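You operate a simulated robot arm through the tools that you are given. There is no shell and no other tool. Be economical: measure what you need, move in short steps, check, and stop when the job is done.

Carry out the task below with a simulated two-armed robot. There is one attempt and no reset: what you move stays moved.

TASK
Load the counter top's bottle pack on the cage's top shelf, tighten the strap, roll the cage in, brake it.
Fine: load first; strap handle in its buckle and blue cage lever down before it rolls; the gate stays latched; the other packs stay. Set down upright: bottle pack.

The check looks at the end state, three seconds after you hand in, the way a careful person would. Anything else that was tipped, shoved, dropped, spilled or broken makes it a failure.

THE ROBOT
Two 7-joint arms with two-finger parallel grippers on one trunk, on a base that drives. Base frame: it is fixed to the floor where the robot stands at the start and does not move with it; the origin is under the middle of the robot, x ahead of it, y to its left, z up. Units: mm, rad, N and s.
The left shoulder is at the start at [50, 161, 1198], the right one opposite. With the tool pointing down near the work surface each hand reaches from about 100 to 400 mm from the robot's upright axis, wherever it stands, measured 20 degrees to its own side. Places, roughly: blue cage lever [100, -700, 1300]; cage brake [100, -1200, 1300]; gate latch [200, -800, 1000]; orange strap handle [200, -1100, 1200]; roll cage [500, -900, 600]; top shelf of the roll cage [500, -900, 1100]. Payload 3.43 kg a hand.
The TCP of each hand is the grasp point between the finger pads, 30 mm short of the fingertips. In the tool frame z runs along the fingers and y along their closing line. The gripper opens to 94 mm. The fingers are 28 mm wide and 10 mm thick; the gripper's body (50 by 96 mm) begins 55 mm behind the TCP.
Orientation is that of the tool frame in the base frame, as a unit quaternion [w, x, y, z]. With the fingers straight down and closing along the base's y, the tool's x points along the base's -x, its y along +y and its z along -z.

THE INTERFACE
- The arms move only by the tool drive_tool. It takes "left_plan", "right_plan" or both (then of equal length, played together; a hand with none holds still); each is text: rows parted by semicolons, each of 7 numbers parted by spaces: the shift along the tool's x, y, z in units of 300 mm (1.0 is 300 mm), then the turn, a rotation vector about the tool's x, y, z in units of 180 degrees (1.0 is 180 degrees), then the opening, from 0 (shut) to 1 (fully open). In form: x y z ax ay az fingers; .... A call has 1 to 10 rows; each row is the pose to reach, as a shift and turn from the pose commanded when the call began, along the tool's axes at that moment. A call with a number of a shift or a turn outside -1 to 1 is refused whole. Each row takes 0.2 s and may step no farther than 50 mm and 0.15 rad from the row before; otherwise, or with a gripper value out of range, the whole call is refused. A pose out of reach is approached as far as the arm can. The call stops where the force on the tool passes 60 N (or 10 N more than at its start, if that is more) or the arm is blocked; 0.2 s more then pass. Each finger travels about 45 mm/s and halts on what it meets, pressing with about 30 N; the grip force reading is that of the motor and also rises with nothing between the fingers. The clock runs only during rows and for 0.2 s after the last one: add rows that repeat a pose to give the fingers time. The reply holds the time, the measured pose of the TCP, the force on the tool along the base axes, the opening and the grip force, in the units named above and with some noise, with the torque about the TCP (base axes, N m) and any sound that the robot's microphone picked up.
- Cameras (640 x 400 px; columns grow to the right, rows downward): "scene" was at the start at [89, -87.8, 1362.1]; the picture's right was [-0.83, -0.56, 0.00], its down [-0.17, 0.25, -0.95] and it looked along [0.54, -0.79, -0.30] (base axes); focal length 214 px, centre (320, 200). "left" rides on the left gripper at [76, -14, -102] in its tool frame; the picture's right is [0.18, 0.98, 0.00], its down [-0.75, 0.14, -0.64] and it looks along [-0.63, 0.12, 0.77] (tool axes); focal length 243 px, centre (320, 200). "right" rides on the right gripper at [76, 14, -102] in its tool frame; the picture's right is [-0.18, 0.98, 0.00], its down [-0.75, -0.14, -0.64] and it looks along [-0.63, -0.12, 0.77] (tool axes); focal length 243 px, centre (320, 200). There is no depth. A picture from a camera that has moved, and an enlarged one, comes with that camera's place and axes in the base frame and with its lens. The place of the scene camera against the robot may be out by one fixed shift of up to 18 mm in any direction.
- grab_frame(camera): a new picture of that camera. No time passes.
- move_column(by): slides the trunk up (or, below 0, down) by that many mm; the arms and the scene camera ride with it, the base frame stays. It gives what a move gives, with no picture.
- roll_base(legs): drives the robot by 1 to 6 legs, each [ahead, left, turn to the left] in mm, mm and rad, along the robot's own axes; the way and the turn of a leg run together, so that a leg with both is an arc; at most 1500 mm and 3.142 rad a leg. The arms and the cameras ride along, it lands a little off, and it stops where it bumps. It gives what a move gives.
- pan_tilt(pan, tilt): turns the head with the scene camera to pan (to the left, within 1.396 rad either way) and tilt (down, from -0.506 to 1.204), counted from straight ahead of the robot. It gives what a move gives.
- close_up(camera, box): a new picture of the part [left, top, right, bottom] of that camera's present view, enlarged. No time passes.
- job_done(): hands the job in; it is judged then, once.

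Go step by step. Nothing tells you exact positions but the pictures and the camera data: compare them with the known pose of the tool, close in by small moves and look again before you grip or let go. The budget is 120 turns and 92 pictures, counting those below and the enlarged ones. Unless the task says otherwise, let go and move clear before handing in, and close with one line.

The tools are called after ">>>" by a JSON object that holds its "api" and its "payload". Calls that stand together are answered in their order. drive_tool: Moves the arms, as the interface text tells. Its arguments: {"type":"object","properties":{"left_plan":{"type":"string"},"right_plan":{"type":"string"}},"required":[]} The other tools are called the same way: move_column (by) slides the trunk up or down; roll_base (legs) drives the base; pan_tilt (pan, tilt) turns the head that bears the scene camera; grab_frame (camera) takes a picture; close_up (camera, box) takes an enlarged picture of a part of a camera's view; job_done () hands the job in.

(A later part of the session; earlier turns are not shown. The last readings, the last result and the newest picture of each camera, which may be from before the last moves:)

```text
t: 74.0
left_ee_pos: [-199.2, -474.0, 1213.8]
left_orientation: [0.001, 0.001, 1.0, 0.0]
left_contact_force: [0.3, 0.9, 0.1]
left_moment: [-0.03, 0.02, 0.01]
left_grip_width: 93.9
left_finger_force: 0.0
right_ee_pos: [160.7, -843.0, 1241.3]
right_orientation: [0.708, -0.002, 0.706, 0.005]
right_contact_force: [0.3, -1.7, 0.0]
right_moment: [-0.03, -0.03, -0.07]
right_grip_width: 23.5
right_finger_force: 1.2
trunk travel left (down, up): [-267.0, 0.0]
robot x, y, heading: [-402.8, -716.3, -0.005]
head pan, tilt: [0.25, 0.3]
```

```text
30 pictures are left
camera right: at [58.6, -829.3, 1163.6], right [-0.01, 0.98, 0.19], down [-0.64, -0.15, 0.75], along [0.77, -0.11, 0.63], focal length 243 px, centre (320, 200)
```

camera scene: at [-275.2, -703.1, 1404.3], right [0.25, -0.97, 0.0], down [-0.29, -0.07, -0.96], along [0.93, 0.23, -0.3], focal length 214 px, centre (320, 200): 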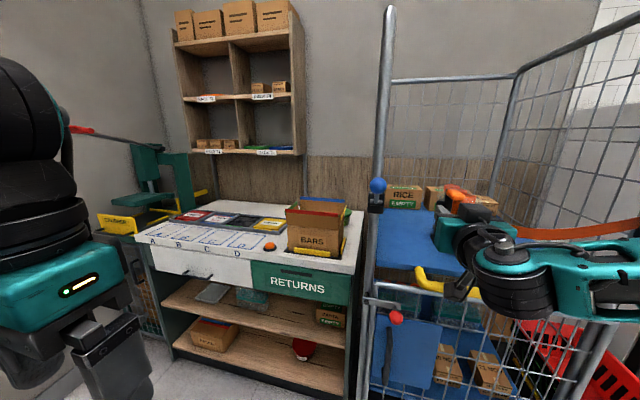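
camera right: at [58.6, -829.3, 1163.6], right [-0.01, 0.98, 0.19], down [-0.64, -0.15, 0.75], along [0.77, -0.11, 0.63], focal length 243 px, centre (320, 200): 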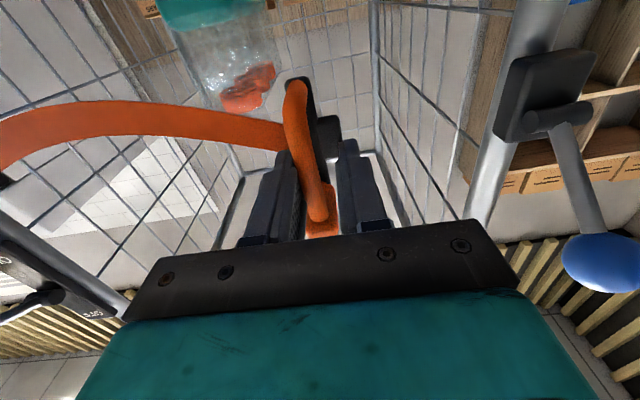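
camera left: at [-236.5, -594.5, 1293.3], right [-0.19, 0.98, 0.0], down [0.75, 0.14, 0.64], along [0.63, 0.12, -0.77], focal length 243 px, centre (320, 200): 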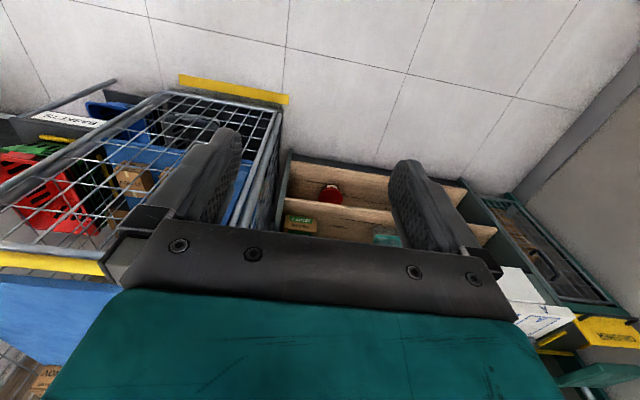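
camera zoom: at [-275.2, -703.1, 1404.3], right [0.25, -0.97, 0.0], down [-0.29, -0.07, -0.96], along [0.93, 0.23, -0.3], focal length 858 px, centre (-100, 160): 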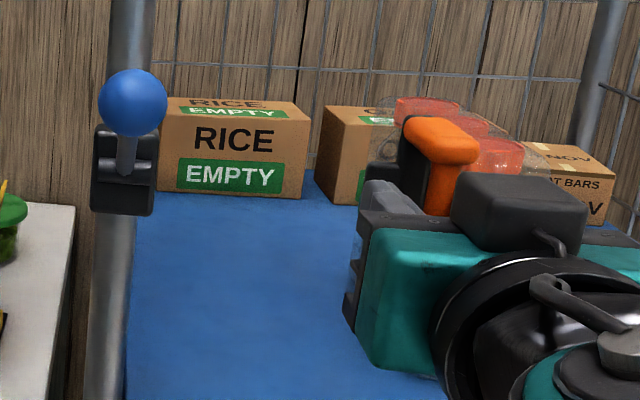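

The left block sits at exactly the handle's height (z≈1237), right face near y≈-722; the tongue has ~85 mm to go. I'll push on 60 mm by base.

>>> {"api": "roll_base", "payload": {"legs": [[0, 60, 0]]}}

>>> {"api": "grab_frame", "payload": {"camera": "right"}}

```text
t: 75.2
left_ee_pos: [-200.2, -413.5, 1213.9]
left_orientation: [-0.001, 0.001, 1.0, 0.0]
left_contact_force: [0.4, -0.3, 0.4]
left_moment: [0.03, 0.06, 0.01]
left_grip_width: 93.8
left_finger_force: 0.1
right_ee_pos: [160.0, -782.8, 1239.8]
right_orientation: [0.709, -0.002, 0.706, 0.006]
right_contact_force: [-0.3, -2.0, -0.5]
right_moment: [-0.03, -0.01, -0.04]
right_grip_width: 24.1
right_finger_force: 1.5
trunk travel left (down, up): [-267.0, 0.0]
robot x, y, heading: [-401.3, -655.0, 0.001]
head pan, tilt: [0.25, 0.3]
```

```text
29 pictures are left
camera right: at [58.8, -769.3, 1163.7], right [-0.01, 0.98, 0.19], down [-0.64, -0.15, 0.75], along [0.77, -0.11, 0.63], focal length 243 px, centre (320, 200)
```

right: 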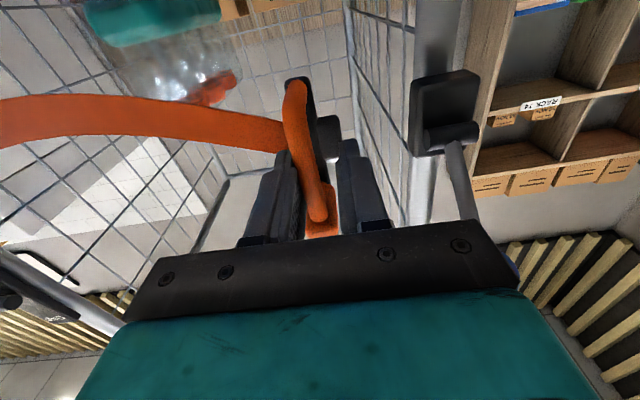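

The left finger would hit the block before the tongue seats, so I'll retract, close the fingers and push from the right side of the bar.

>>> {"api": "drive_tool", "payload": {"right_plan": "0 0 -0.08 0 0 0 0.24; 0 0 -0.13 0 0 0 0.24; 0 -0.05 -0.13 0 0 0 0; 0 -0.1 -0.13 0 0 0 0; 0 -0.1 -0.13 0 0 0 0; 0 -0.1 -0.07 0 0 0 0; 0 -0.1 -0.015 0 0 0 0"}}

>>> {"api": "grab_frame", "payload": {"camera": "right"}}

```text
t: 76.8
left_ee_pos: [-200.7, -413.1, 1212.3]
left_orientation: [0.0, 0.0, 1.0, 0.0]
left_contact_force: [-1.0, 0.4, -0.1]
left_moment: [0.0, -0.01, 0.03]
left_grip_width: 94.2
left_finger_force: 0.1
right_ee_pos: [156.7, -812.3, 1240.3]
right_orientation: [0.709, -0.002, 0.706, 0.006]
right_contact_force: [0.5, 0.5, 0.9]
right_moment: [0.02, 0.01, 0.02]
right_grip_width: 0.0
right_finger_force: 29.8
trunk travel left (down, up): [-267.0, 0.0]
robot x, y, heading: [-399.1, -653.4, -0.003]
head pan, tilt: [0.25, 0.3]
```

```text
28 pictures are left
camera right: at [55.2, -798.9, 1162.7], right [-0.01, 0.98, 0.19], down [-0.64, -0.15, 0.75], along [0.77, -0.11, 0.63], focal length 243 px, centre (320, 200)
```

right: 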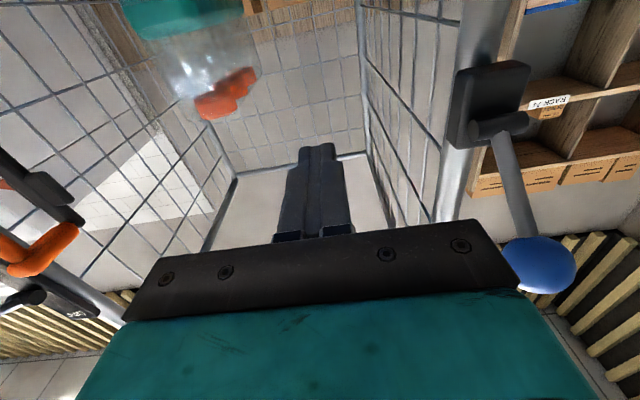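

The strap is spring-retracted: the handle returned to the right when released. So it must be carried all the way to the left block while straddled. I'll go back: retract the hand, open to ~23 mm, and strafe right again.

>>> {"api": "drive_tool", "payload": {"right_plan": "0 0 -0.1 0 0 0 0.1; 0 -0.04 -0.17 0 0 0 0.21; 0 -0.04 -0.17 0 0 0 0.21"}}

>>> {"api": "roll_base", "payload": {"legs": [[0, -312, 0]]}}

>>> {"api": "close_up", "payload": {"camera": "right", "box": [180, 50, 480, 250]}}

```text
t: 77.6
left_ee_pos: [-201.1, -413.2, 1214.2]
left_orientation: [0.0, 0.0, 1.0, 0.001]
left_contact_force: [-0.1, 0.5, -0.6]
left_moment: [0.01, -0.02, -0.01]
left_grip_width: 94.0
left_finger_force: 0.2
right_ee_pos: [107.4, -825.6, 1239.8]
right_orientation: [0.708, -0.002, 0.706, 0.005]
right_contact_force: [-0.6, 0.4, -0.3]
right_moment: [0.02, -0.01, -0.01]
right_grip_width: 19.7
right_finger_force: 0.0
trunk travel left (down, up): [-267.0, 0.0]
robot x, y, heading: [-401.9, -657.9, -0.002]
head pan, tilt: [0.25, 0.3]
```

```text
t: 80.9
left_ee_pos: [-199.8, -730.6, 1213.9]
left_orientation: [-0.001, 0.0, 1.0, 0.0]
left_contact_force: [-0.1, 1.1, 0.1]
left_moment: [-0.01, 0.06, 0.01]
left_grip_width: 94.0
left_finger_force: 0.0
right_ee_pos: [106.1, -1142.6, 1241.0]
right_orientation: [0.709, -0.002, 0.706, 0.006]
right_contact_force: [-0.5, -0.2, -0.4]
right_moment: [-0.01, -0.02, -0.02]
right_grip_width: 19.8
right_finger_force: 0.1
trunk travel left (down, up): [-267.0, 0.0]
robot x, y, heading: [-403.4, -973.8, 0.001]
head pan, tilt: [0.25, 0.3]
```

```text
2.00 times, centred on (330, 150) of right
camera zoom: at [4.7, -1128.5, 1163.2], right [-0.01, 0.98, 0.19], down [-0.64, -0.15, 0.75], along [0.77, -0.11, 0.63], focal length 485 px, centre (300, 300)
```

zoom: 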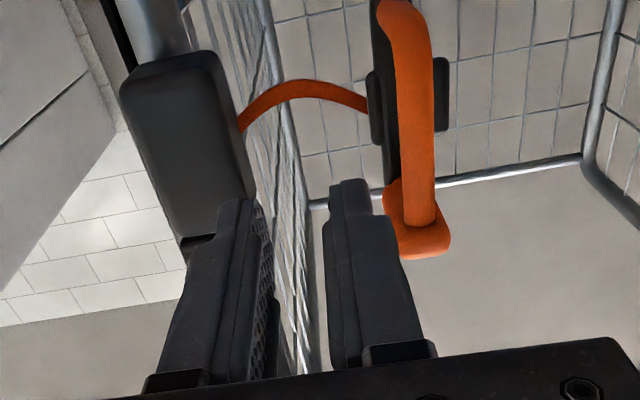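

The handle rests at about y≈-1100 now, leaving room on its right. I'll close the fingers, come in to the right of the bar, and push left.

>>> {"api": "drive_tool", "payload": {"right_plan": "0 0.03 0 0 0 0 0; 0 0.06 0 0 0 0 0; 0 0.06 0.05 0 0 0 0; 0.01 0.06 0.11 0 0 0 0; 0.01 0.06 0.17 0 0 0 0; 0.01 0.06 0.17 0 0 0 0"}}

>>> {"api": "close_up", "payload": {"camera": "right", "box": [180, 50, 480, 250]}}

```text
t: 82.3
left_ee_pos: [-201.3, -730.1, 1213.5]
left_orientation: [0.0, 0.0, 1.0, 0.0]
left_contact_force: [0.1, -0.1, -0.1]
left_moment: [0.0, 0.01, -0.02]
left_grip_width: 94.1
left_finger_force: 0.0
right_ee_pos: [157.8, -1122.3, 1237.0]
right_orientation: [0.709, -0.002, 0.705, 0.006]
right_contact_force: [-0.4, 0.0, 0.1]
right_moment: [-0.01, 0.0, -0.04]
right_grip_width: 0.1
right_finger_force: 30.0
trunk travel left (down, up): [-267.0, 0.0]
robot x, y, heading: [-402.2, -974.3, 0.0]
head pan, tilt: [0.25, 0.3]
```

```text
2.00 times, centred on (330, 150) of right
camera zoom: at [56.2, -1109.7, 1160.6], right [-0.01, 0.98, 0.19], down [-0.64, -0.15, 0.75], along [0.77, -0.11, 0.63], focal length 485 px, centre (300, 300)
```

zoom: 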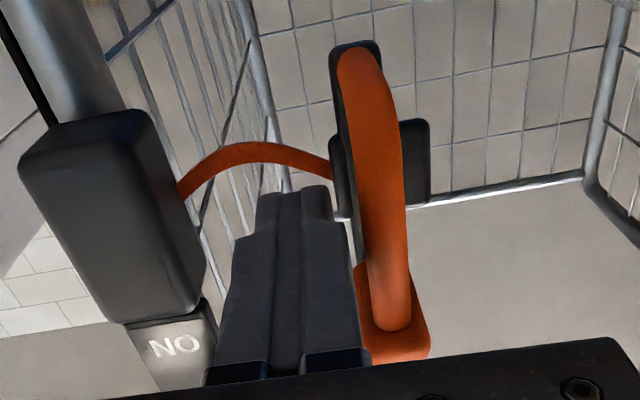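

Fingers are right of the bar. Strafing left 330 mm to bring the handle near the left block.

>>> {"api": "roll_base", "payload": {"legs": [[0, 325, 0]]}}

>>> {"api": "grab_frame", "payload": {"camera": "right"}}

```text
t: 85.8
left_ee_pos: [-200.2, -402.9, 1213.6]
left_orientation: [0.0, 0.001, 1.0, -0.001]
left_contact_force: [-0.3, -0.2, 0.9]
left_moment: [-0.01, -0.02, 0.01]
left_grip_width: 93.9
left_finger_force: 0.0
right_ee_pos: [157.9, -796.2, 1238.6]
right_orientation: [0.709, -0.001, 0.706, 0.005]
right_contact_force: [1.1, -2.7, 0.2]
right_moment: [-0.04, 0.0, -0.05]
right_grip_width: 0.0
right_finger_force: 30.3
trunk travel left (down, up): [-267.0, 0.0]
robot x, y, heading: [-403.0, -644.5, -0.004]
head pan, tilt: [0.25, 0.3]
```

```text
25 pictures are left
camera right: at [56.0, -782.6, 1160.4], right [-0.01, 0.98, 0.19], down [-0.64, -0.15, 0.75], along [0.77, -0.11, 0.63], focal length 243 px, centre (320, 200)
```

right: 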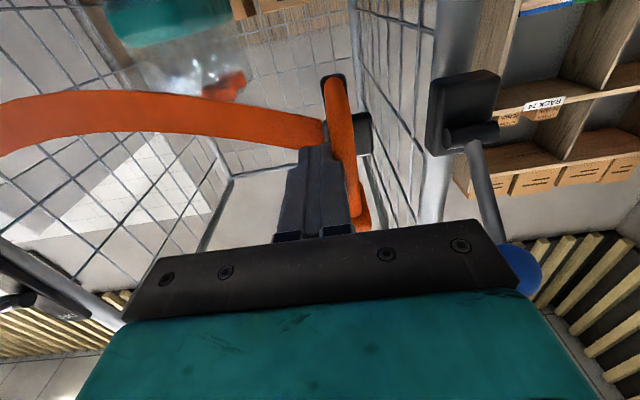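

Tongue to block gap about 50 mm. Going 40 mm further.

>>> {"api": "roll_base", "payload": {"legs": [[0, 40, 0]]}}

>>> {"api": "close_up", "payload": {"camera": "right", "box": [240, 40, 540, 240]}}

```text
t: 86.8
left_ee_pos: [-200.6, -362.8, 1213.5]
left_orientation: [0.0, 0.001, 1.0, 0.0]
left_contact_force: [0.3, 0.5, 0.0]
left_moment: [0.02, 0.0, 0.0]
left_grip_width: 93.9
left_finger_force: 0.0
right_ee_pos: [156.9, -755.9, 1238.4]
right_orientation: [0.708, -0.003, 0.706, 0.006]
right_contact_force: [-0.7, -0.1, -0.7]
right_moment: [0.01, -0.01, -0.01]
right_grip_width: 0.0
right_finger_force: 30.1
trunk travel left (down, up): [-267.0, 0.0]
robot x, y, heading: [-403.1, -601.6, -0.007]
head pan, tilt: [0.25, 0.3]
```

```text
2.00 times, centred on (390, 140) of right
camera zoom: at [55.7, -742.0, 1160.7], right [-0.01, 0.98, 0.19], down [-0.64, -0.15, 0.75], along [0.77, -0.11, 0.63], focal length 485 px, centre (180, 320)
```

zoom: 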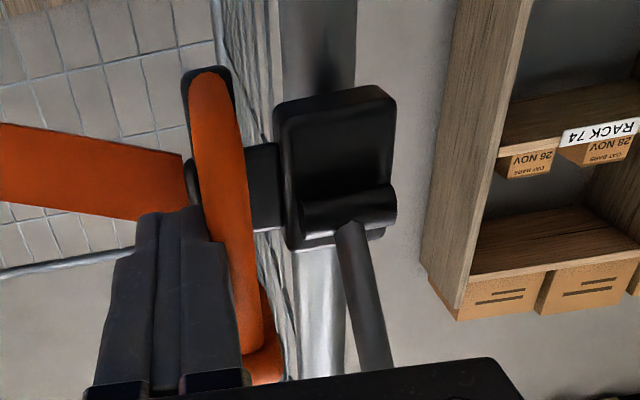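

The tongue meets the left block, the strap is straight and the spring pull on my finger has vanished, so it appears latched. I'll move the finger back 20 mm and see whether the handle stays.

>>> {"api": "drive_tool", "payload": {"right_plan": "0 -0.03 0 0 0 0 0; 0 -0.07 0 0 0 0 0; 0 -0.07 -0.08 0 0 0 0; 0 -0.07 -0.15 0 0 0 0"}}

>>> {"api": "close_up", "payload": {"camera": "right", "box": [240, 40, 540, 240]}}

```text
t: 87.8
left_ee_pos: [-199.3, -363.5, 1214.1]
left_orientation: [0.0, 0.0, 1.0, 0.0]
left_contact_force: [0.6, -0.6, 0.8]
left_moment: [-0.02, -0.01, -0.01]
left_grip_width: 94.2
left_finger_force: 0.1
right_ee_pos: [113.3, -778.0, 1237.6]
right_orientation: [0.709, -0.004, 0.705, 0.007]
right_contact_force: [-0.1, -0.4, -0.2]
right_moment: [0.02, -0.03, -0.01]
right_grip_width: 0.0
right_finger_force: 29.6
trunk travel left (down, up): [-267.0, 0.0]
robot x, y, heading: [-405.0, -605.5, -0.001]
head pan, tilt: [0.25, 0.3]
```

```text
2.00 times, centred on (390, 140) of right
camera zoom: at [11.3, -764.1, 1160.2], right [-0.01, 0.98, 0.19], down [-0.64, -0.15, 0.75], along [0.77, -0.11, 0.63], focal length 485 px, centre (180, 320)
```

zoom: 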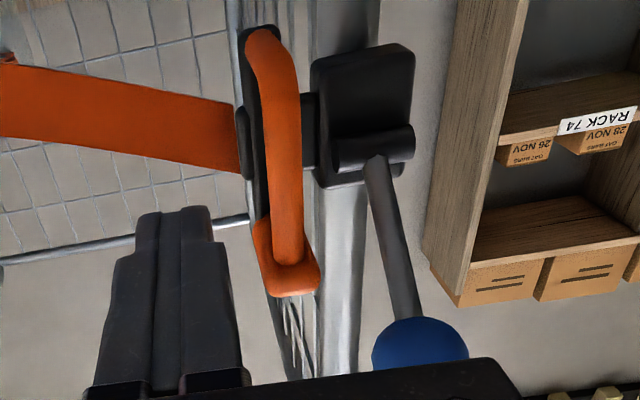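

The handle stays put: it is latched in the buckle. Next the blue lever: ball at about (150, -688, 1314). I'll back off, shift left, and raise the closed right fingers above ball height.

>>> {"api": "roll_base", "payload": {"legs": [[-60, 0, 0], [0, 85, 0]]}}

>>> {"api": "drive_tool", "payload": {"right_plan": "-0.15 0 0.05 0 0 0 0; -0.3 0 0.1 0 0 0 0; -0.42 0 0.13 0 0 0 0; -0.42 0 0.13 0 0 0 0"}}

>>> {"api": "grab_frame", "payload": {"camera": "right"}}

```text
t: 89.8
left_ee_pos: [-260.4, -277.2, 1213.0]
left_orientation: [0.001, 0.0, 1.0, 0.0]
left_contact_force: [0.2, 0.6, -0.2]
left_moment: [0.01, -0.01, 0.03]
left_grip_width: 94.1
left_finger_force: 0.1
right_ee_pos: [53.1, -691.5, 1238.7]
right_orientation: [0.708, -0.005, 0.706, 0.006]
right_contact_force: [-0.3, 0.2, 0.2]
right_moment: [0.03, 0.03, 0.02]
right_grip_width: 0.1
right_finger_force: 30.4
trunk travel left (down, up): [-267.0, 0.0]
robot x, y, heading: [-463.4, -519.4, -0.0]
head pan, tilt: [0.25, 0.3]
```

```text
t: 90.8
left_ee_pos: [-260.6, -279.2, 1214.0]
left_orientation: [0.0, -0.001, 1.0, 0.0]
left_contact_force: [-0.1, -0.1, -0.3]
left_moment: [0.03, 0.02, 0.01]
left_grip_width: 94.0
left_finger_force: 0.0
right_ee_pos: [92.7, -692.1, 1363.1]
right_orientation: [0.708, -0.003, 0.706, 0.006]
right_contact_force: [0.6, -0.3, -0.5]
right_moment: [-0.02, -0.01, 0.01]
right_grip_width: 0.1
right_finger_force: 29.9
trunk travel left (down, up): [-267.0, 0.0]
robot x, y, heading: [-460.4, -520.1, 0.001]
head pan, tilt: [0.25, 0.3]
```

```text
22 pictures are left
camera right: at [-9.3, -678.9, 1285.8], right [-0.01, 0.98, 0.19], down [-0.64, -0.15, 0.75], along [0.77, -0.11, 0.63], focal length 243 px, centre (320, 200)
```

right: 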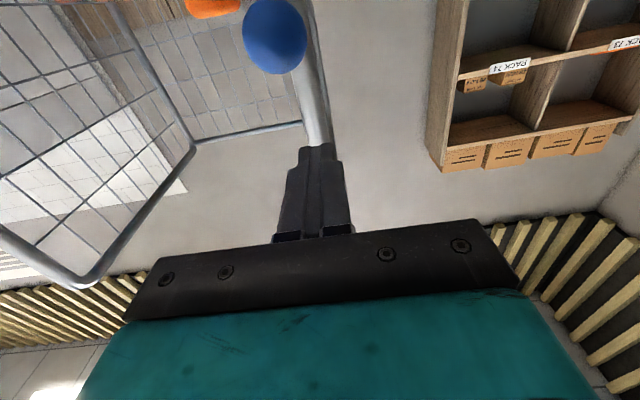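

Refined ball position ≈ (142, -701, 1297). I'll move over it and press straight down.

>>> {"api": "drive_tool", "payload": {"right_plan": "0 -0.03 0.08 0 0 0 0; 0 -0.03 0.14 0 0 0 0; 0.06 -0.03 0.14 0 0 0 0; 0.12 -0.03 0.14 0 0 0 0; 0.18 -0.03 0.14 0 0 0 0; 0.24 -0.03 0.14 0 0 0 0; 0.3 -0.03 0.14 0 0 0 0"}}

>>> {"api": "close_up", "payload": {"camera": "scene", "box": [400, 140, 600, 290]}}

```text
t: 92.4
left_ee_pos: [-261.0, -277.2, 1214.1]
left_orientation: [0.0, 0.0, 1.0, 0.0]
left_contact_force: [-0.1, 0.5, 0.0]
left_moment: [0.01, 0.04, 0.0]
left_grip_width: 94.4
left_finger_force: 0.1
right_ee_pos: [135.2, -700.4, 1272.2]
right_orientation: [0.708, -0.001, 0.706, 0.005]
right_contact_force: [1.2, -0.7, 0.3]
right_moment: [-0.03, 0.01, 0.0]
right_grip_width: 0.2
right_finger_force: 29.7
trunk travel left (down, up): [-267.0, 0.0]
robot x, y, heading: [-461.6, -520.0, 0.003]
head pan, tilt: [0.25, 0.3]
```

```text
2.67 times, centred on (500, 215) of scene
camera zoom: at [-334.7, -507.6, 1404.2], right [0.25, -0.97, 0.0], down [-0.29, -0.07, -0.96], along [0.93, 0.24, -0.3], focal length 572 px, centre (-160, 160)
```

zoom: 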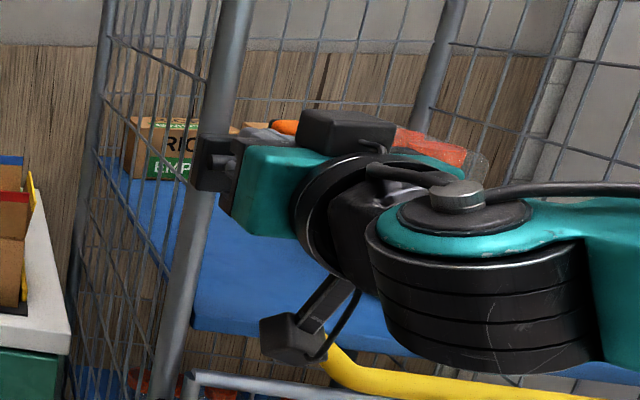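

No resistance so far and the ball is moving with the hand. Pressing further down.

>>> {"api": "drive_tool", "payload": {"right_plan": "0.05 0 0 0 0 0 0; 0.1 0 0 0 0 0 0; 0.15 0 0 0 0 0 0; 0.2 0 0 0 0 0 0; 0.24 0 0 0 0 0 0"}}

>>> {"api": "grab_frame", "payload": {"camera": "right"}}

```text
t: 93.7
left_ee_pos: [-265.5, -279.9, 1214.7]
left_orientation: [0.003, 0.001, 1.0, 0.001]
left_contact_force: [0.0, 0.1, 0.2]
left_moment: [0.04, 0.03, 0.01]
left_grip_width: 94.0
left_finger_force: 0.1
right_ee_pos: [126.2, -695.9, 1227.6]
right_orientation: [0.73, -0.005, 0.683, 0.012]
right_contact_force: [-33.9, -0.2, 12.9]
right_moment: [-0.09, -0.02, -0.15]
right_grip_width: 0.1
right_finger_force: 30.3
trunk travel left (down, up): [-267.0, 0.0]
robot x, y, heading: [-464.0, -522.7, -0.001]
head pan, tilt: [0.25, 0.3]
stopped in row 5 (right hand): the force on the tool passed its limit at 61 N (the readings are from after the stop); the commanded pose is now the measured one
```

```text
20 pictures are left
camera right: at [30.1, -683.1, 1145.2], right [-0.03, 0.98, 0.19], down [-0.69, -0.16, 0.71], along [0.72, -0.11, 0.68], focal length 243 px, centre (320, 200)
```

right: 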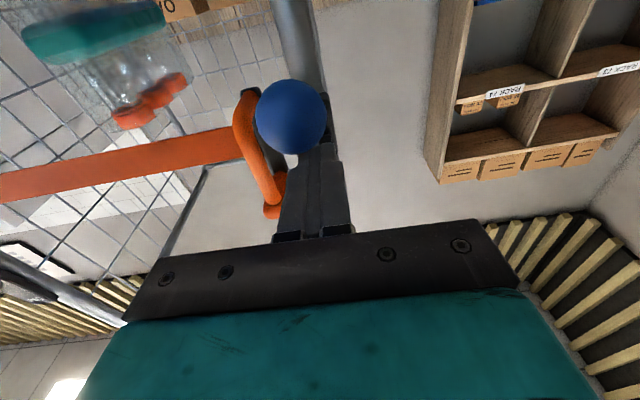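

The blue ball is now at z≈1192, well below the pivot: lever down. I'll lift off, back away and check the lever, strap, pack and gate latch.

>>> {"api": "drive_tool", "payload": {"right_plan": "-0.04 0 -0.03 0 0 0 0; -0.08 0 -0.1 0 0.015 0 0; -0.08 0 -0.1 0 0.015 0 0"}}

>>> {"api": "roll_base", "payload": {"legs": [[-150, 0, 0], [0, -250, 0]]}}

>>> {"api": "pan_tilt", "payload": {"pan": -0.1, "tilt": 0.3}}

>>> {"api": "grab_frame", "payload": {"camera": "scene"}}

```text
t: 94.5
left_ee_pos: [-260.4, -276.8, 1213.2]
left_orientation: [-0.001, 0.0, 1.0, 0.0]
left_contact_force: [0.3, 0.9, -0.3]
left_moment: [0.0, -0.03, -0.01]
left_grip_width: 93.8
left_finger_force: 0.1
right_ee_pos: [104.5, -698.6, 1244.3]
right_orientation: [0.708, -0.003, 0.706, 0.008]
right_contact_force: [-0.2, -0.1, 0.4]
right_moment: [0.03, -0.01, -0.01]
right_grip_width: 0.1
right_finger_force: 30.4
trunk travel left (down, up): [-267.0, 0.0]
robot x, y, heading: [-464.8, -520.5, -0.0]
head pan, tilt: [0.25, 0.3]
```

```text
t: 98.2
left_ee_pos: [-409.7, -529.5, 1213.7]
left_orientation: [0.0, 0.001, 1.0, 0.001]
left_contact_force: [-0.1, 0.2, -0.4]
left_moment: [0.02, -0.03, 0.0]
left_grip_width: 94.1
left_finger_force: 0.0
right_ee_pos: [-46.6, -949.3, 1244.3]
right_orientation: [0.709, -0.002, 0.705, 0.008]
right_contact_force: [0.7, -0.5, 0.0]
right_moment: [-0.02, -0.04, -0.03]
right_grip_width: 0.0
right_finger_force: 30.2
trunk travel left (down, up): [-267.0, 0.0]
robot x, y, heading: [-614.7, -772.0, -0.004]
head pan, tilt: [0.25, 0.3]
```

```text
t: 99.1
left_ee_pos: [-412.2, -528.1, 1213.2]
left_orientation: [0.0, 0.001, 1.0, 0.0]
left_contact_force: [-0.5, 0.3, -1.0]
left_moment: [0.02, 0.01, 0.0]
left_grip_width: 93.7
left_finger_force: 0.1
right_ee_pos: [-45.7, -949.1, 1244.0]
right_orientation: [0.709, -0.003, 0.705, 0.009]
right_contact_force: [-0.7, -0.1, 0.2]
right_moment: [0.02, -0.01, -0.01]
right_grip_width: 0.2
right_finger_force: 30.2
trunk travel left (down, up): [-267.0, 0.0]
robot x, y, heading: [-612.5, -765.5, 0.002]
head pan, tilt: [-0.099, 0.3]
```

```text
19 pictures are left
camera scene: at [-483.1, -790.4, 1404.3], right [-0.1, -0.99, 0.0], down [-0.29, 0.03, -0.96], along [0.95, -0.1, -0.3], focal length 214 px, centre (320, 200)
```

scene: 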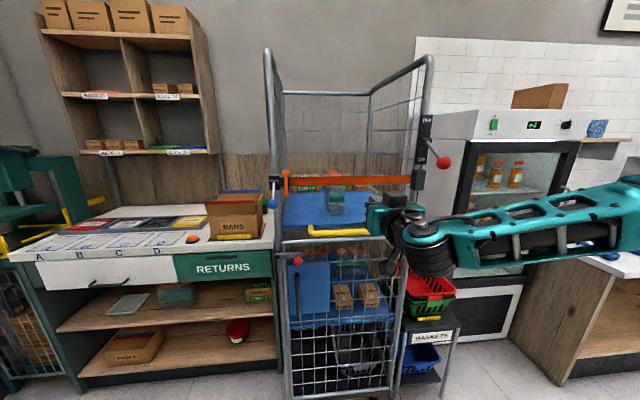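

Strap taut across, handle in buckle, blue lever down, gate latched, pack upright. The brake lever points down to ON (about -40°), so I must lift it to OFF before rolling. I'll move the right hand in front of the brake ball, lower than it.

>>> {"api": "roll_base", "payload": {"legs": [[0, -240, 0], [110, 0, 0]]}}

>>> {"api": "drive_tool", "payload": {"right_plan": "0 -0.06 0 0 0 0 0; 0 -0.11 0 0 0 0 0; 0 -0.11 0 0 0 0 0"}}

>>> {"api": "grab_frame", "payload": {"camera": "right"}}

```text
t: 102.6
left_ee_pos: [-301.9, -768.1, 1214.7]
left_orientation: [-0.001, 0.001, 1.0, -0.001]
left_contact_force: [0.8, 0.0, -0.9]
left_moment: [0.01, 0.05, -0.01]
left_grip_width: 93.9
left_finger_force: 0.1
right_ee_pos: [63.8, -1187.3, 1242.6]
right_orientation: [0.709, -0.003, 0.705, 0.008]
right_contact_force: [0.8, -0.9, 0.1]
right_moment: [0.01, -0.01, 0.01]
right_grip_width: 0.0
right_finger_force: 30.7
trunk travel left (down, up): [-267.0, 0.0]
robot x, y, heading: [-507.0, -1010.2, -0.002]
head pan, tilt: [-0.099, 0.3]
```

```text
t: 103.4
left_ee_pos: [-302.7, -768.2, 1213.5]
left_orientation: [0.0, 0.001, 1.0, 0.0]
left_contact_force: [0.2, 0.1, 0.3]
left_moment: [0.02, 0.03, -0.01]
left_grip_width: 93.8
left_finger_force: 0.0
right_ee_pos: [64.3, -1220.1, 1245.1]
right_orientation: [0.709, -0.003, 0.705, 0.008]
right_contact_force: [-0.6, -0.1, -0.2]
right_moment: [-0.01, 0.02, 0.0]
right_grip_width: 0.2
right_finger_force: 29.9
trunk travel left (down, up): [-267.0, 0.0]
robot x, y, heading: [-501.6, -1008.8, -0.004]
head pan, tilt: [-0.099, 0.3]
```

```text
18 pictures are left
camera right: at [-38.3, -1207.3, 1166.7], right [-0.02, 0.98, 0.19], down [-0.64, -0.16, 0.75], along [0.76, -0.11, 0.63], focal length 243 px, centre (320, 200)
```

right: 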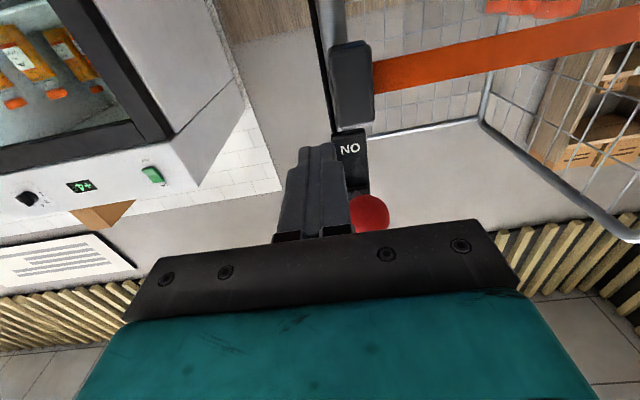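

The brake ball is about (110, -1190, 1313). I'll line up beneath it and lift.

>>> {"api": "drive_tool", "payload": {"right_plan": "0 0.1 0 0 0 0 0; 0 0.1 0.12 0 0 0 0; -0.08 0.1 0.13 0 0 0 0; -0.16 0.1 0.13 0 0 0 0; -0.24 0.1 0.13 0 0 0 0; -0.32 0.1 0.13 0 0 0 0"}}

>>> {"api": "grab_frame", "payload": {"camera": "scene"}}

```text
t: 104.8
left_ee_pos: [-303.2, -767.3, 1213.8]
left_orientation: [0.001, 0.0, 1.0, 0.0]
left_contact_force: [-0.5, -0.1, -0.3]
left_moment: [0.04, -0.01, 0.01]
left_grip_width: 94.1
left_finger_force: 0.0
right_ee_pos: [100.8, -1191.1, 1342.3]
right_orientation: [0.709, -0.003, 0.705, 0.008]
right_contact_force: [-0.3, -0.6, 0.7]
right_moment: [0.04, -0.03, 0.02]
right_grip_width: 0.0
right_finger_force: 29.4
trunk travel left (down, up): [-267.0, 0.0]
robot x, y, heading: [-505.9, -1010.5, -0.002]
head pan, tilt: [-0.099, 0.3]
```

```text
17 pictures are left
camera scene: at [-374.4, -1029.3, 1404.4], right [-0.1, -0.99, 0.0], down [-0.29, 0.03, -0.96], along [0.95, -0.1, -0.3], focal length 214 px, centre (320, 200)
```

scene: 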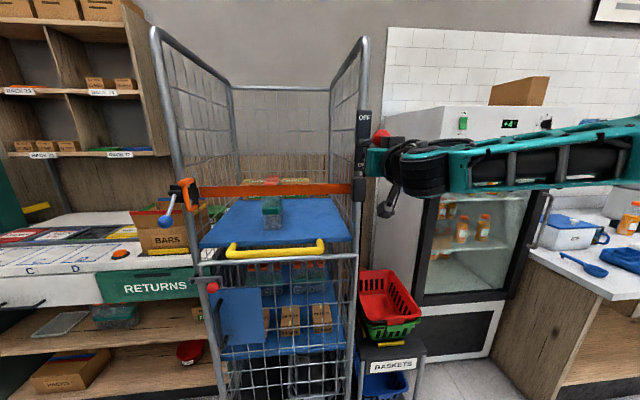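

The red ball is rising with the hand. Continuing up to the OFF side.

>>> {"api": "drive_tool", "payload": {"right_plan": "-0.07 0 0 0 0 0 0; -0.14 0 0 0 0 0 0; -0.2 0 0 0 0 0 0; -0.25 0 0 0 0 0 0; -0.28 0 0 0 0 0 0"}}

>>> {"api": "close_up", "payload": {"camera": "scene", "box": [320, 60, 440, 220]}}

```text
t: 106.1
left_ee_pos: [-302.5, -767.5, 1216.6]
left_orientation: [-0.001, 0.001, 1.0, 0.001]
left_contact_force: [0.0, 0.1, 0.6]
left_moment: [0.01, -0.01, 0.01]
left_grip_width: 94.0
left_finger_force: 0.1
right_ee_pos: [103.4, -1189.4, 1396.9]
right_orientation: [0.688, -0.008, 0.726, 0.009]
right_contact_force: [-4.8, -1.1, -14.5]
right_moment: [0.05, 0.08, -0.14]
right_grip_width: 0.1
right_finger_force: 29.9
trunk travel left (down, up): [-267.0, 0.0]
robot x, y, heading: [-502.6, -1010.2, -0.001]
head pan, tilt: [-0.099, 0.3]
stopped in row 5 (right hand): the force on the tool passed its limit at 61 N (the readings are from after the stop); the commanded pose is now the measured one
```

```text
2.50 times, centred on (380, 140) of scene
camera zoom: at [-374.7, -1029.5, 1405.3], right [-0.1, -1.0, 0.0], down [-0.29, 0.03, -0.96], along [0.95, -0.09, -0.29], focal length 536 px, centre (170, 350)
```

zoom: 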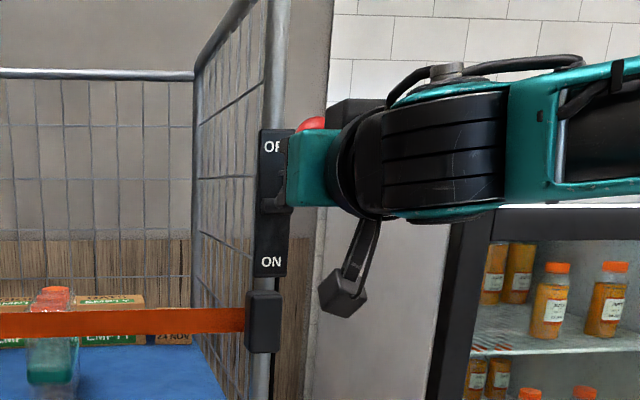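

The lever has reached its OFF stop. I'll withdraw the hand, then check the lever and the floor around the cage for where "in" is.

>>> {"api": "drive_tool", "payload": {"right_plan": "0.05 0 0 0 0.02 0 0; 0.06 0 -0.1 0 0.02 0 0; 0.06 0 -0.2 0 0.02 0 0"}}

>>> {"api": "roll_base", "payload": {"legs": [[-200, 0, 0], [0, 60, 0]]}}

>>> {"api": "pan_tilt", "payload": {"pan": 0.05, "tilt": 0.6}}

>>> {"api": "grab_frame", "payload": {"camera": "scene"}}

```text
t: 106.9
left_ee_pos: [-303.0, -766.8, 1213.5]
left_orientation: [0.0, 0.0, 1.0, 0.0]
left_contact_force: [-0.7, 0.5, 0.1]
left_moment: [-0.01, -0.01, 0.01]
left_grip_width: 93.9
left_finger_force: 0.0
right_ee_pos: [42.9, -1189.9, 1386.5]
right_orientation: [0.67, -0.007, 0.742, 0.009]
right_contact_force: [-0.4, 0.8, 0.2]
right_moment: [0.01, 0.05, -0.02]
right_grip_width: 0.0
right_finger_force: 29.8
trunk travel left (down, up): [-267.0, 0.0]
robot x, y, heading: [-500.5, -1008.5, 0.004]
head pan, tilt: [-0.099, 0.3]
```

```text
t: 109.3
left_ee_pos: [-502.2, -706.6, 1213.7]
left_orientation: [0.001, 0.001, 1.0, 0.0]
left_contact_force: [-0.2, 0.6, -0.9]
left_moment: [0.01, 0.02, 0.01]
left_grip_width: 94.0
left_finger_force: 0.1
right_ee_pos: [-157.7, -1130.6, 1385.8]
right_orientation: [0.669, -0.005, 0.743, 0.007]
right_contact_force: [-0.3, -0.7, 0.5]
right_moment: [0.01, 0.02, -0.01]
right_grip_width: 0.0
right_finger_force: 29.8
trunk travel left (down, up): [-267.0, 0.0]
robot x, y, heading: [-704.8, -950.0, 0.001]
head pan, tilt: [-0.099, 0.3]
```

```text
t: 110.1
left_ee_pos: [-502.6, -708.8, 1213.1]
left_orientation: [0.0, 0.003, 1.0, 0.0]
left_contact_force: [0.2, -0.2, -0.3]
left_moment: [0.02, 0.02, -0.02]
left_grip_width: 94.1
left_finger_force: 0.0
right_ee_pos: [-158.9, -1131.5, 1385.3]
right_orientation: [0.67, -0.007, 0.743, 0.009]
right_contact_force: [-0.3, -0.4, -0.1]
right_moment: [0.01, 0.01, 0.01]
right_grip_width: 0.3
right_finger_force: 30.1
trunk travel left (down, up): [-267.0, 0.0]
robot x, y, heading: [-705.5, -947.4, -0.002]
head pan, tilt: [0.051, 0.6]
```

```text
15 pictures are left
camera scene: at [-579.5, -955.6, 1376.9], right [0.05, -1.0, 0.0], down [-0.56, -0.03, -0.83], along [0.82, 0.04, -0.56], focal length 214 px, centre (320, 200)
```

scene: 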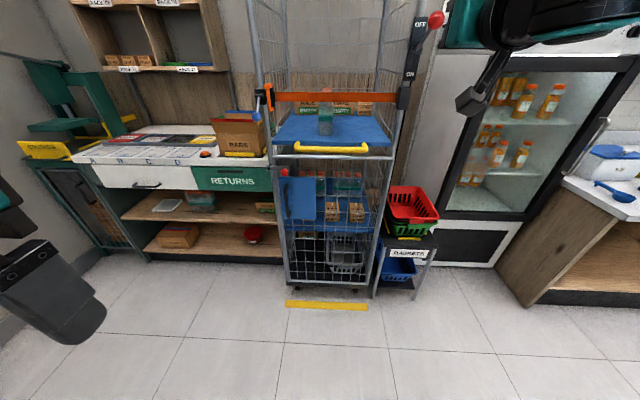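

The brake lever is at OFF, and the cage sticks out past the counter front toward the yellow floor line; "in" is toward the wall. I'll turn the right hand tool-down to push the yellow handle with closed fingers.

>>> {"api": "drive_tool", "payload": {"right_plan": "0.085 0.021 -0.06 0 0.0465 0 0; 0.17 0.042 -0.12 0 0.093 0 0; 0.255 0.063 -0.18 0 0.1395 0 0; 0.34 0.084 -0.24 0 0.186 0 0; 0.425 0.105 -0.3 0 0.2325 0 0; 0.51 0.126 -0.36 0 0.279 0 0; 0.595 0.147 -0.42 0 0.3255 0 0; 0.68 0.168 -0.48 0 0.372 0 0; 0.765 0.189 -0.54 0 0.4185 0 0; 0.851 0.21 -0.603 0 0.465 0 0"}}

```text
t: 112.3
left_ee_pos: [-501.3, -707.4, 1212.3]
left_orientation: [-0.001, 0.002, 1.0, 0.0]
left_contact_force: [0.5, 0.5, -0.1]
left_moment: [-0.01, -0.01, 0.01]
left_grip_width: 94.0
left_finger_force: 0.1
right_ee_pos: [-366.3, -1071.2, 1151.5]
right_orientation: [0.001, -0.009, 1.0, 0.002]
right_contact_force: [0.7, 0.2, -0.8]
right_moment: [0.01, 0.0, 0.02]
right_grip_width: 0.2
right_finger_force: 29.6
trunk travel left (down, up): [-267.0, 0.0]
robot x, y, heading: [-704.9, -944.8, -0.002]
head pan, tilt: [0.051, 0.6]
```

Now drive in front of the handle, hand still above handle height.

>>> {"api": "roll_base", "payload": {"legs": [[0, 120, 0], [465, 0, 0]]}}

>>> {"api": "grab_frame", "payload": {"camera": "scene"}}

```text
t: 116.5
left_ee_pos: [-35.4, -588.9, 1212.9]
left_orientation: [0.0, 0.001, 1.0, 0.001]
left_contact_force: [0.1, 0.5, -0.1]
left_moment: [0.0, 0.02, 0.0]
left_grip_width: 94.2
left_finger_force: 0.0
right_ee_pos: [100.9, -951.9, 1150.6]
right_orientation: [0.003, -0.01, 1.0, 0.002]
right_contact_force: [-0.3, 0.9, -0.1]
right_moment: [-0.02, 0.0, 0.0]
right_grip_width: 0.1
right_finger_force: 30.3
trunk travel left (down, up): [-267.0, 0.0]
robot x, y, heading: [-233.7, -828.0, -0.007]
head pan, tilt: [0.051, 0.6]
```

```text
14 pictures are left
camera scene: at [-112.1, -836.3, 1376.7], right [0.05, -1.0, 0.0], down [-0.56, -0.03, -0.82], along [0.82, 0.04, -0.57], focal length 214 px, centre (320, 200)
```

scene: 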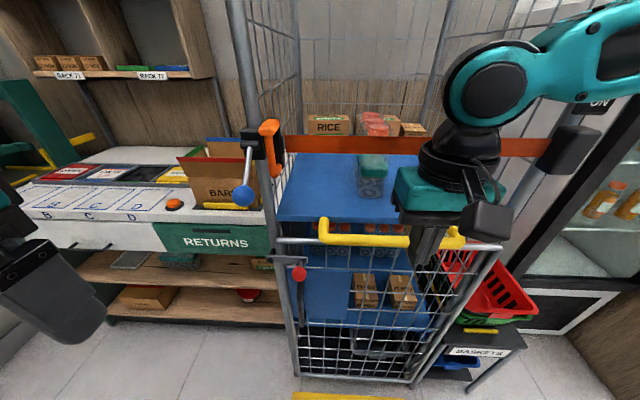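

The handle bar is at x≈185, z≈1081, centre y≈-950, right in line with the hand. I'll lower the fingers to bar height and push gently forward with the base.

>>> {"api": "drive_tool", "payload": {"right_plan": "0 0 0.12 0 0 0 0; 0 0 0.24 0 0 0 0; 0 0 0.24 0 0 0 0"}}

>>> {"api": "roll_base", "payload": {"legs": [[110, 0, 0]]}}

>>> {"api": "grab_frame", "payload": {"camera": "scene"}}

```text
t: 117.2
left_ee_pos: [-35.8, -588.2, 1213.6]
left_orientation: [0.0, 0.002, 1.0, 0.001]
left_contact_force: [0.7, -0.3, -0.7]
left_moment: [-0.01, 0.01, 0.01]
left_grip_width: 94.2
left_finger_force: 0.0
right_ee_pos: [101.8, -952.8, 1079.8]
right_orientation: [0.003, -0.009, 1.0, 0.001]
right_contact_force: [0.0, -0.6, -0.9]
right_moment: [0.01, 0.03, 0.03]
right_grip_width: 0.0
right_finger_force: 29.6
trunk travel left (down, up): [-267.0, 0.0]
robot x, y, heading: [-233.7, -827.4, -0.003]
head pan, tilt: [0.051, 0.6]
```

```text
t: 118.3
left_ee_pos: [35.7, -588.6, 1212.5]
left_orientation: [0.0, 0.003, 1.0, 0.001]
left_contact_force: [0.1, 0.7, 0.7]
left_moment: [0.01, 0.01, 0.01]
left_grip_width: 94.1
left_finger_force: 0.1
right_ee_pos: [170.5, -953.1, 1078.9]
right_orientation: [0.001, -0.008, 1.0, 0.002]
right_contact_force: [0.4, 0.7, 0.5]
right_moment: [0.01, 0.08, 0.02]
right_grip_width: 0.0
right_finger_force: 29.5
trunk travel left (down, up): [-267.0, 0.0]
robot x, y, heading: [-172.0, -829.0, -0.008]
head pan, tilt: [0.051, 0.6]
stopped in leg 1: the robot was blocked; the commanded pose is now the measured one
```

```text
13 pictures are left
camera scene: at [-42.4, -836.4, 1376.4], right [0.05, -1.0, 0.0], down [-0.57, -0.03, -0.82], along [0.82, 0.04, -0.57], focal length 214 px, centre (320, 200)
```

scene: 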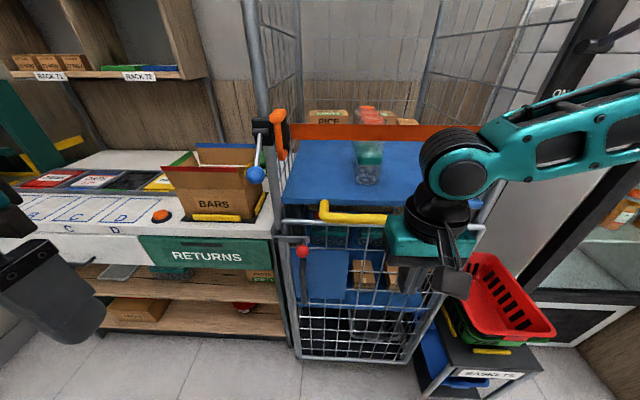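

The cage already rolled about 130 mm inward (shelf front now x≈385), with no load left on the hand. I'll follow up and push again gently.

>>> {"api": "roll_base", "payload": {"legs": [[100, 0, 0]]}}

>>> {"api": "grab_frame", "payload": {"camera": "scene"}}

```text
t: 119.5
left_ee_pos: [131.5, -589.5, 1213.2]
left_orientation: [0.001, 0.003, 1.0, 0.001]
left_contact_force: [-0.9, 0.4, 0.1]
left_moment: [0.01, 0.03, -0.02]
left_grip_width: 93.8
left_finger_force: 0.0
right_ee_pos: [266.5, -954.1, 1079.2]
right_orientation: [0.001, -0.008, 1.0, 0.002]
right_contact_force: [0.1, -0.3, -0.6]
right_moment: [0.0, 0.03, 0.0]
right_grip_width: 0.0
right_finger_force: 29.8
trunk travel left (down, up): [-267.0, 0.0]
robot x, y, heading: [-71.3, -832.4, -0.006]
head pan, tilt: [0.051, 0.6]
```

```text
12 pictures are left
camera scene: at [54.0, -836.9, 1376.7], right [0.05, -1.0, 0.0], down [-0.57, -0.03, -0.82], along [0.82, 0.04, -0.57], focal length 214 px, centre (320, 200)
```

scene: 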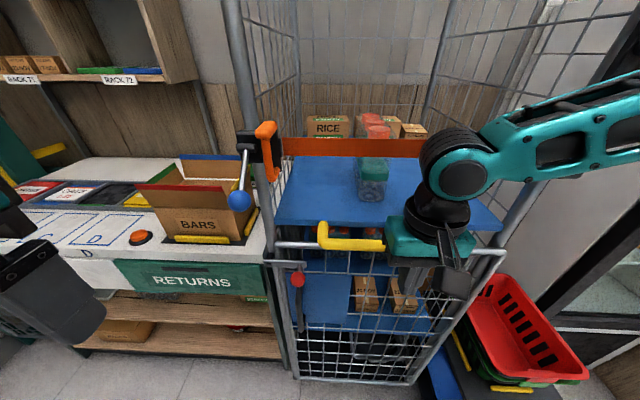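

Gap to the handle is about 45 mm. Pushing on another 90 mm.

>>> {"api": "roll_base", "payload": {"legs": [[90, 0, 0]]}}

>>> {"api": "grab_frame", "payload": {"camera": "scene"}}

```text
t: 120.5
left_ee_pos: [189.2, -588.1, 1211.9]
left_orientation: [-0.001, 0.004, 1.0, 0.001]
left_contact_force: [0.1, 0.3, -1.0]
left_moment: [0.0, 0.01, 0.03]
left_grip_width: 93.7
left_finger_force: 0.1
right_ee_pos: [323.8, -954.1, 1077.8]
right_orientation: [-0.001, -0.007, 1.0, 0.003]
right_contact_force: [0.4, 0.6, -0.1]
right_moment: [-0.03, 0.06, 0.02]
right_grip_width: 0.0
right_finger_force: 29.7
trunk travel left (down, up): [-267.0, 0.0]
robot x, y, heading: [-18.2, -823.3, -0.003]
head pan, tilt: [0.051, 0.6]
stopped in leg 1: the robot was blocked; the commanded pose is now the measured one
```

```text
11 pictures are left
camera scene: at [111.6, -837.1, 1376.4], right [0.05, -1.0, 0.0], down [-0.57, -0.03, -0.82], along [0.82, 0.04, -0.57], focal length 214 px, centre (320, 200)
```

scene: 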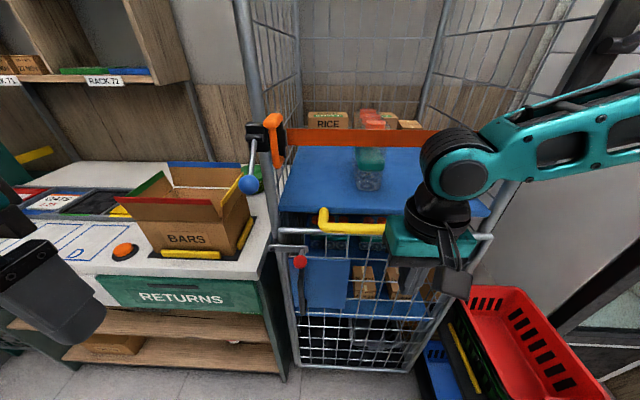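

The shelf front is now around x≈520, total travel ≈265 mm. One more follow-up push to confirm it has reached its stop.

>>> {"api": "roll_base", "payload": {"legs": [[110, 0, 0]]}}

>>> {"api": "grab_frame", "payload": {"camera": "scene"}}

```text
t: 121.6
left_ee_pos: [265.8, -588.3, 1215.7]
left_orientation: [0.007, 0.008, 1.0, 0.0]
left_contact_force: [-0.7, 0.5, 0.0]
left_moment: [0.01, 0.02, -0.03]
left_grip_width: 94.1
left_finger_force: 0.2
right_ee_pos: [398.5, -957.2, 1083.8]
right_orientation: [0.006, -0.001, 1.0, 0.004]
right_contact_force: [-0.3, 0.0, 0.3]
right_moment: [0.03, 0.02, 0.04]
right_grip_width: 0.2
right_finger_force: 29.7
trunk travel left (down, up): [-267.0, 0.0]
robot x, y, heading: [69.5, -830.9, -0.016]
head pan, tilt: [0.051, 0.6]
stopped in leg 1: the robot was blocked; the commanded pose is now the measured one
```

```text
10 pictures are left
camera scene: at [184.3, -835.8, 1378.3], right [0.04, -1.0, 0.0], down [-0.56, -0.02, -0.83], along [0.83, 0.03, -0.56], focal length 214 px, centre (320, 200)
```

scene: 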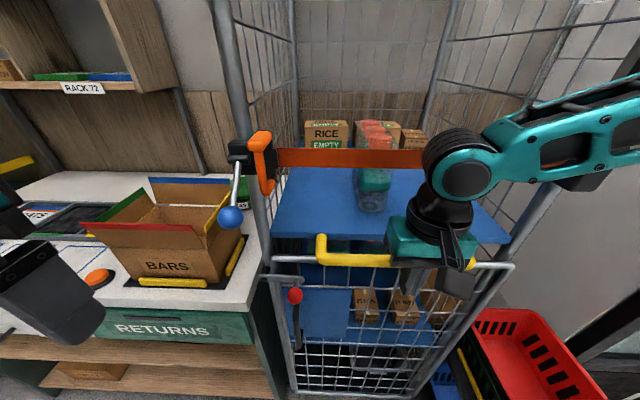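

The cage didn't move this time (handle still at x≈440), so it is fully in against its stop. Now I'll lift the hand off, back away, and turn it horizontal and high for pressing the brake lever down.

>>> {"api": "drive_tool", "payload": {"right_plan": "0.05 0 0 0 0 0 0; 0.1 0 -0.15 0 0 0 0; 0.1 0 -0.28 0 0 0 0"}}

>>> {"api": "roll_base", "payload": {"legs": [[-370, 0, 0.014], [0, -180, 0]]}}

>>> {"api": "drive_tool", "payload": {"right_plan": "-0.06 -0.015 -0.09 0 -0.046 0 0; -0.12 -0.03 -0.18 0 -0.092 0 0; -0.18 -0.045 -0.27 0 -0.138 0 0; -0.24 -0.06 -0.36 0 -0.184 0 0; -0.3 -0.075 -0.45 0 -0.23 0 0; -0.36 -0.09 -0.54 0 -0.276 0 0; -0.42 -0.105 -0.63 0 -0.322 0 0; -0.48 -0.12 -0.72 0 -0.368 0 0; -0.54 -0.135 -0.81 0 -0.414 0 0; -0.6 -0.15 -0.9 0 -0.46 0 0"}}

>>> {"api": "pan_tilt", "payload": {"pan": -0.1, "tilt": 0.25}}

>>> {"api": "grab_frame", "payload": {"camera": "scene"}}

```text
t: 122.4
left_ee_pos: [276.2, -589.3, 1213.8]
left_orientation: [0.001, 0.005, 1.0, 0.002]
left_contact_force: [-0.2, -0.6, -0.3]
left_moment: [0.01, 0.03, 0.03]
left_grip_width: 93.8
left_finger_force: 0.0
right_ee_pos: [378.2, -957.7, 1164.7]
right_orientation: [0.0, -0.004, 1.0, 0.004]
right_contact_force: [-0.4, 0.1, -0.5]
right_moment: [0.04, 0.03, 0.01]
right_grip_width: 0.0
right_finger_force: 30.5
trunk travel left (down, up): [-267.0, 0.0]
robot x, y, heading: [76.5, -828.4, -0.012]
head pan, tilt: [0.051, 0.6]
```

```text
t: 126.6
left_ee_pos: [-97.6, -766.4, 1212.8]
left_orientation: [0.001, 0.002, 1.0, 0.002]
left_contact_force: [0.0, -0.9, -0.1]
left_moment: [0.0, -0.01, 0.02]
left_grip_width: 94.0
left_finger_force: 0.1
right_ee_pos: [7.5, -1133.8, 1163.0]
right_orientation: [-0.001, -0.008, 1.0, 0.004]
right_contact_force: [-0.6, 0.7, -0.5]
right_moment: [0.02, -0.02, 0.02]
right_grip_width: 0.0
right_finger_force: 29.8
trunk travel left (down, up): [-267.0, 0.0]
robot x, y, heading: [-297.3, -1007.8, 0.0]
head pan, tilt: [0.051, 0.6]
```

```text
t: 128.8
left_ee_pos: [-97.6, -765.4, 1212.5]
left_orientation: [-0.001, 0.002, 1.0, 0.002]
left_contact_force: [0.2, 0.5, 1.0]
left_moment: [0.0, -0.02, 0.0]
left_grip_width: 94.2
left_finger_force: 0.1
right_ee_pos: [189.7, -1178.4, 1431.7]
right_orientation: [0.661, -0.003, 0.75, 0.009]
right_contact_force: [0.3, -1.4, -0.4]
right_moment: [0.01, 0.0, -0.02]
right_grip_width: 0.0
right_finger_force: 30.0
trunk travel left (down, up): [-267.0, 0.0]
robot x, y, heading: [-296.1, -1006.2, -0.009]
head pan, tilt: [0.051, 0.6]
```

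```text
t: 129.6
left_ee_pos: [-98.7, -766.2, 1214.2]
left_orientation: [0.001, 0.002, 1.0, 0.001]
left_contact_force: [-0.5, 0.7, 0.5]
left_moment: [0.03, 0.03, -0.02]
left_grip_width: 94.1
left_finger_force: 0.1
right_ee_pos: [188.4, -1178.4, 1431.1]
right_orientation: [0.661, -0.002, 0.75, 0.008]
right_contact_force: [0.1, 0.1, 0.2]
right_moment: [0.03, -0.02, -0.01]
right_grip_width: 0.0
right_finger_force: 30.1
trunk travel left (down, up): [-267.0, 0.0]
robot x, y, heading: [-300.6, -1008.1, 0.0]
head pan, tilt: [-0.099, 0.25]
```

```text
9 pictures are left
camera scene: at [-170.5, -1027.3, 1408.9], right [-0.1, -0.99, 0.0], down [-0.25, 0.02, -0.97], along [0.96, -0.1, -0.25], focal length 214 px, centre (320, 200)
```

scene: 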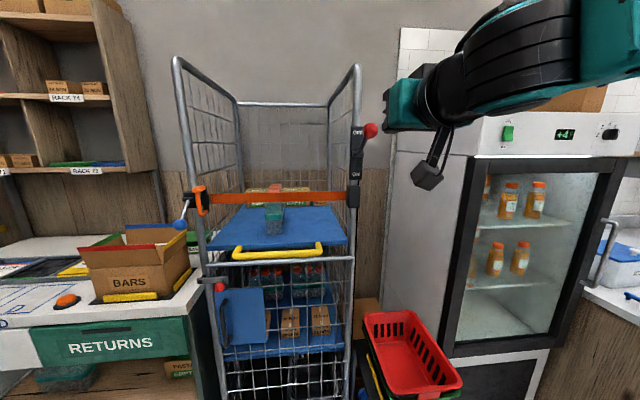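

The cage is in, parked flush in its bay. The brake ball (OFF, up) is at about (375, -1191, 1447). I'll raise the hand above it, then approach.

>>> {"api": "drive_tool", "payload": {"right_plan": "-0.1 -0.02 -0.012 0 -0.02 0 0; -0.2 -0.04 -0.025 0 -0.039 0 0; -0.24 -0.04 -0.03 0 -0.039 0 0; -0.24 -0.04 -0.03 0 -0.039 0 0"}}

>>> {"api": "roll_base", "payload": {"legs": [[120, 0, 0]]}}

>>> {"api": "grab_frame", "payload": {"camera": "right"}}

```text
t: 130.6
left_ee_pos: [-97.8, -763.9, 1213.5]
left_orientation: [0.001, 0.002, 1.0, 0.002]
left_contact_force: [-0.4, -0.1, 0.9]
left_moment: [-0.01, -0.01, -0.04]
left_grip_width: 93.9
left_finger_force: 0.1
right_ee_pos: [189.1, -1189.7, 1504.6]
right_orientation: [0.706, -0.002, 0.708, 0.008]
right_contact_force: [0.3, -0.1, 0.5]
right_moment: [0.0, -0.01, -0.01]
right_grip_width: 0.0
right_finger_force: 30.5
trunk travel left (down, up): [-267.0, 0.0]
robot x, y, heading: [-300.0, -1009.0, 0.001]
head pan, tilt: [-0.099, 0.25]
```

```text
t: 131.9
left_ee_pos: [21.1, -765.9, 1213.4]
left_orientation: [0.001, 0.001, 1.0, 0.001]
left_contact_force: [0.0, -0.5, -0.1]
left_moment: [-0.02, 0.02, -0.03]
left_grip_width: 93.7
left_finger_force: 0.0
right_ee_pos: [308.8, -1190.5, 1503.3]
right_orientation: [0.705, -0.002, 0.709, 0.008]
right_contact_force: [-0.6, -0.2, 0.5]
right_moment: [-0.02, -0.02, -0.02]
right_grip_width: 0.0
right_finger_force: 30.1
trunk travel left (down, up): [-267.0, 0.0]
robot x, y, heading: [-176.9, -1006.3, -0.004]
head pan, tilt: [-0.099, 0.25]
```

```text
8 pictures are left
camera right: at [205.9, -1177.2, 1427.5], right [-0.01, 0.98, 0.19], down [-0.64, -0.16, 0.76], along [0.77, -0.11, 0.63], focal length 243 px, centre (320, 200)
```

right: 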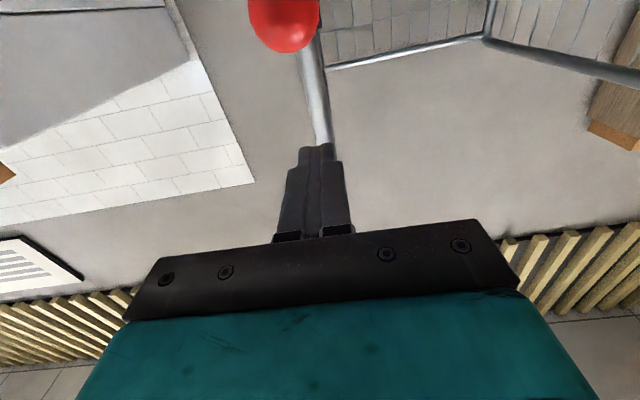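

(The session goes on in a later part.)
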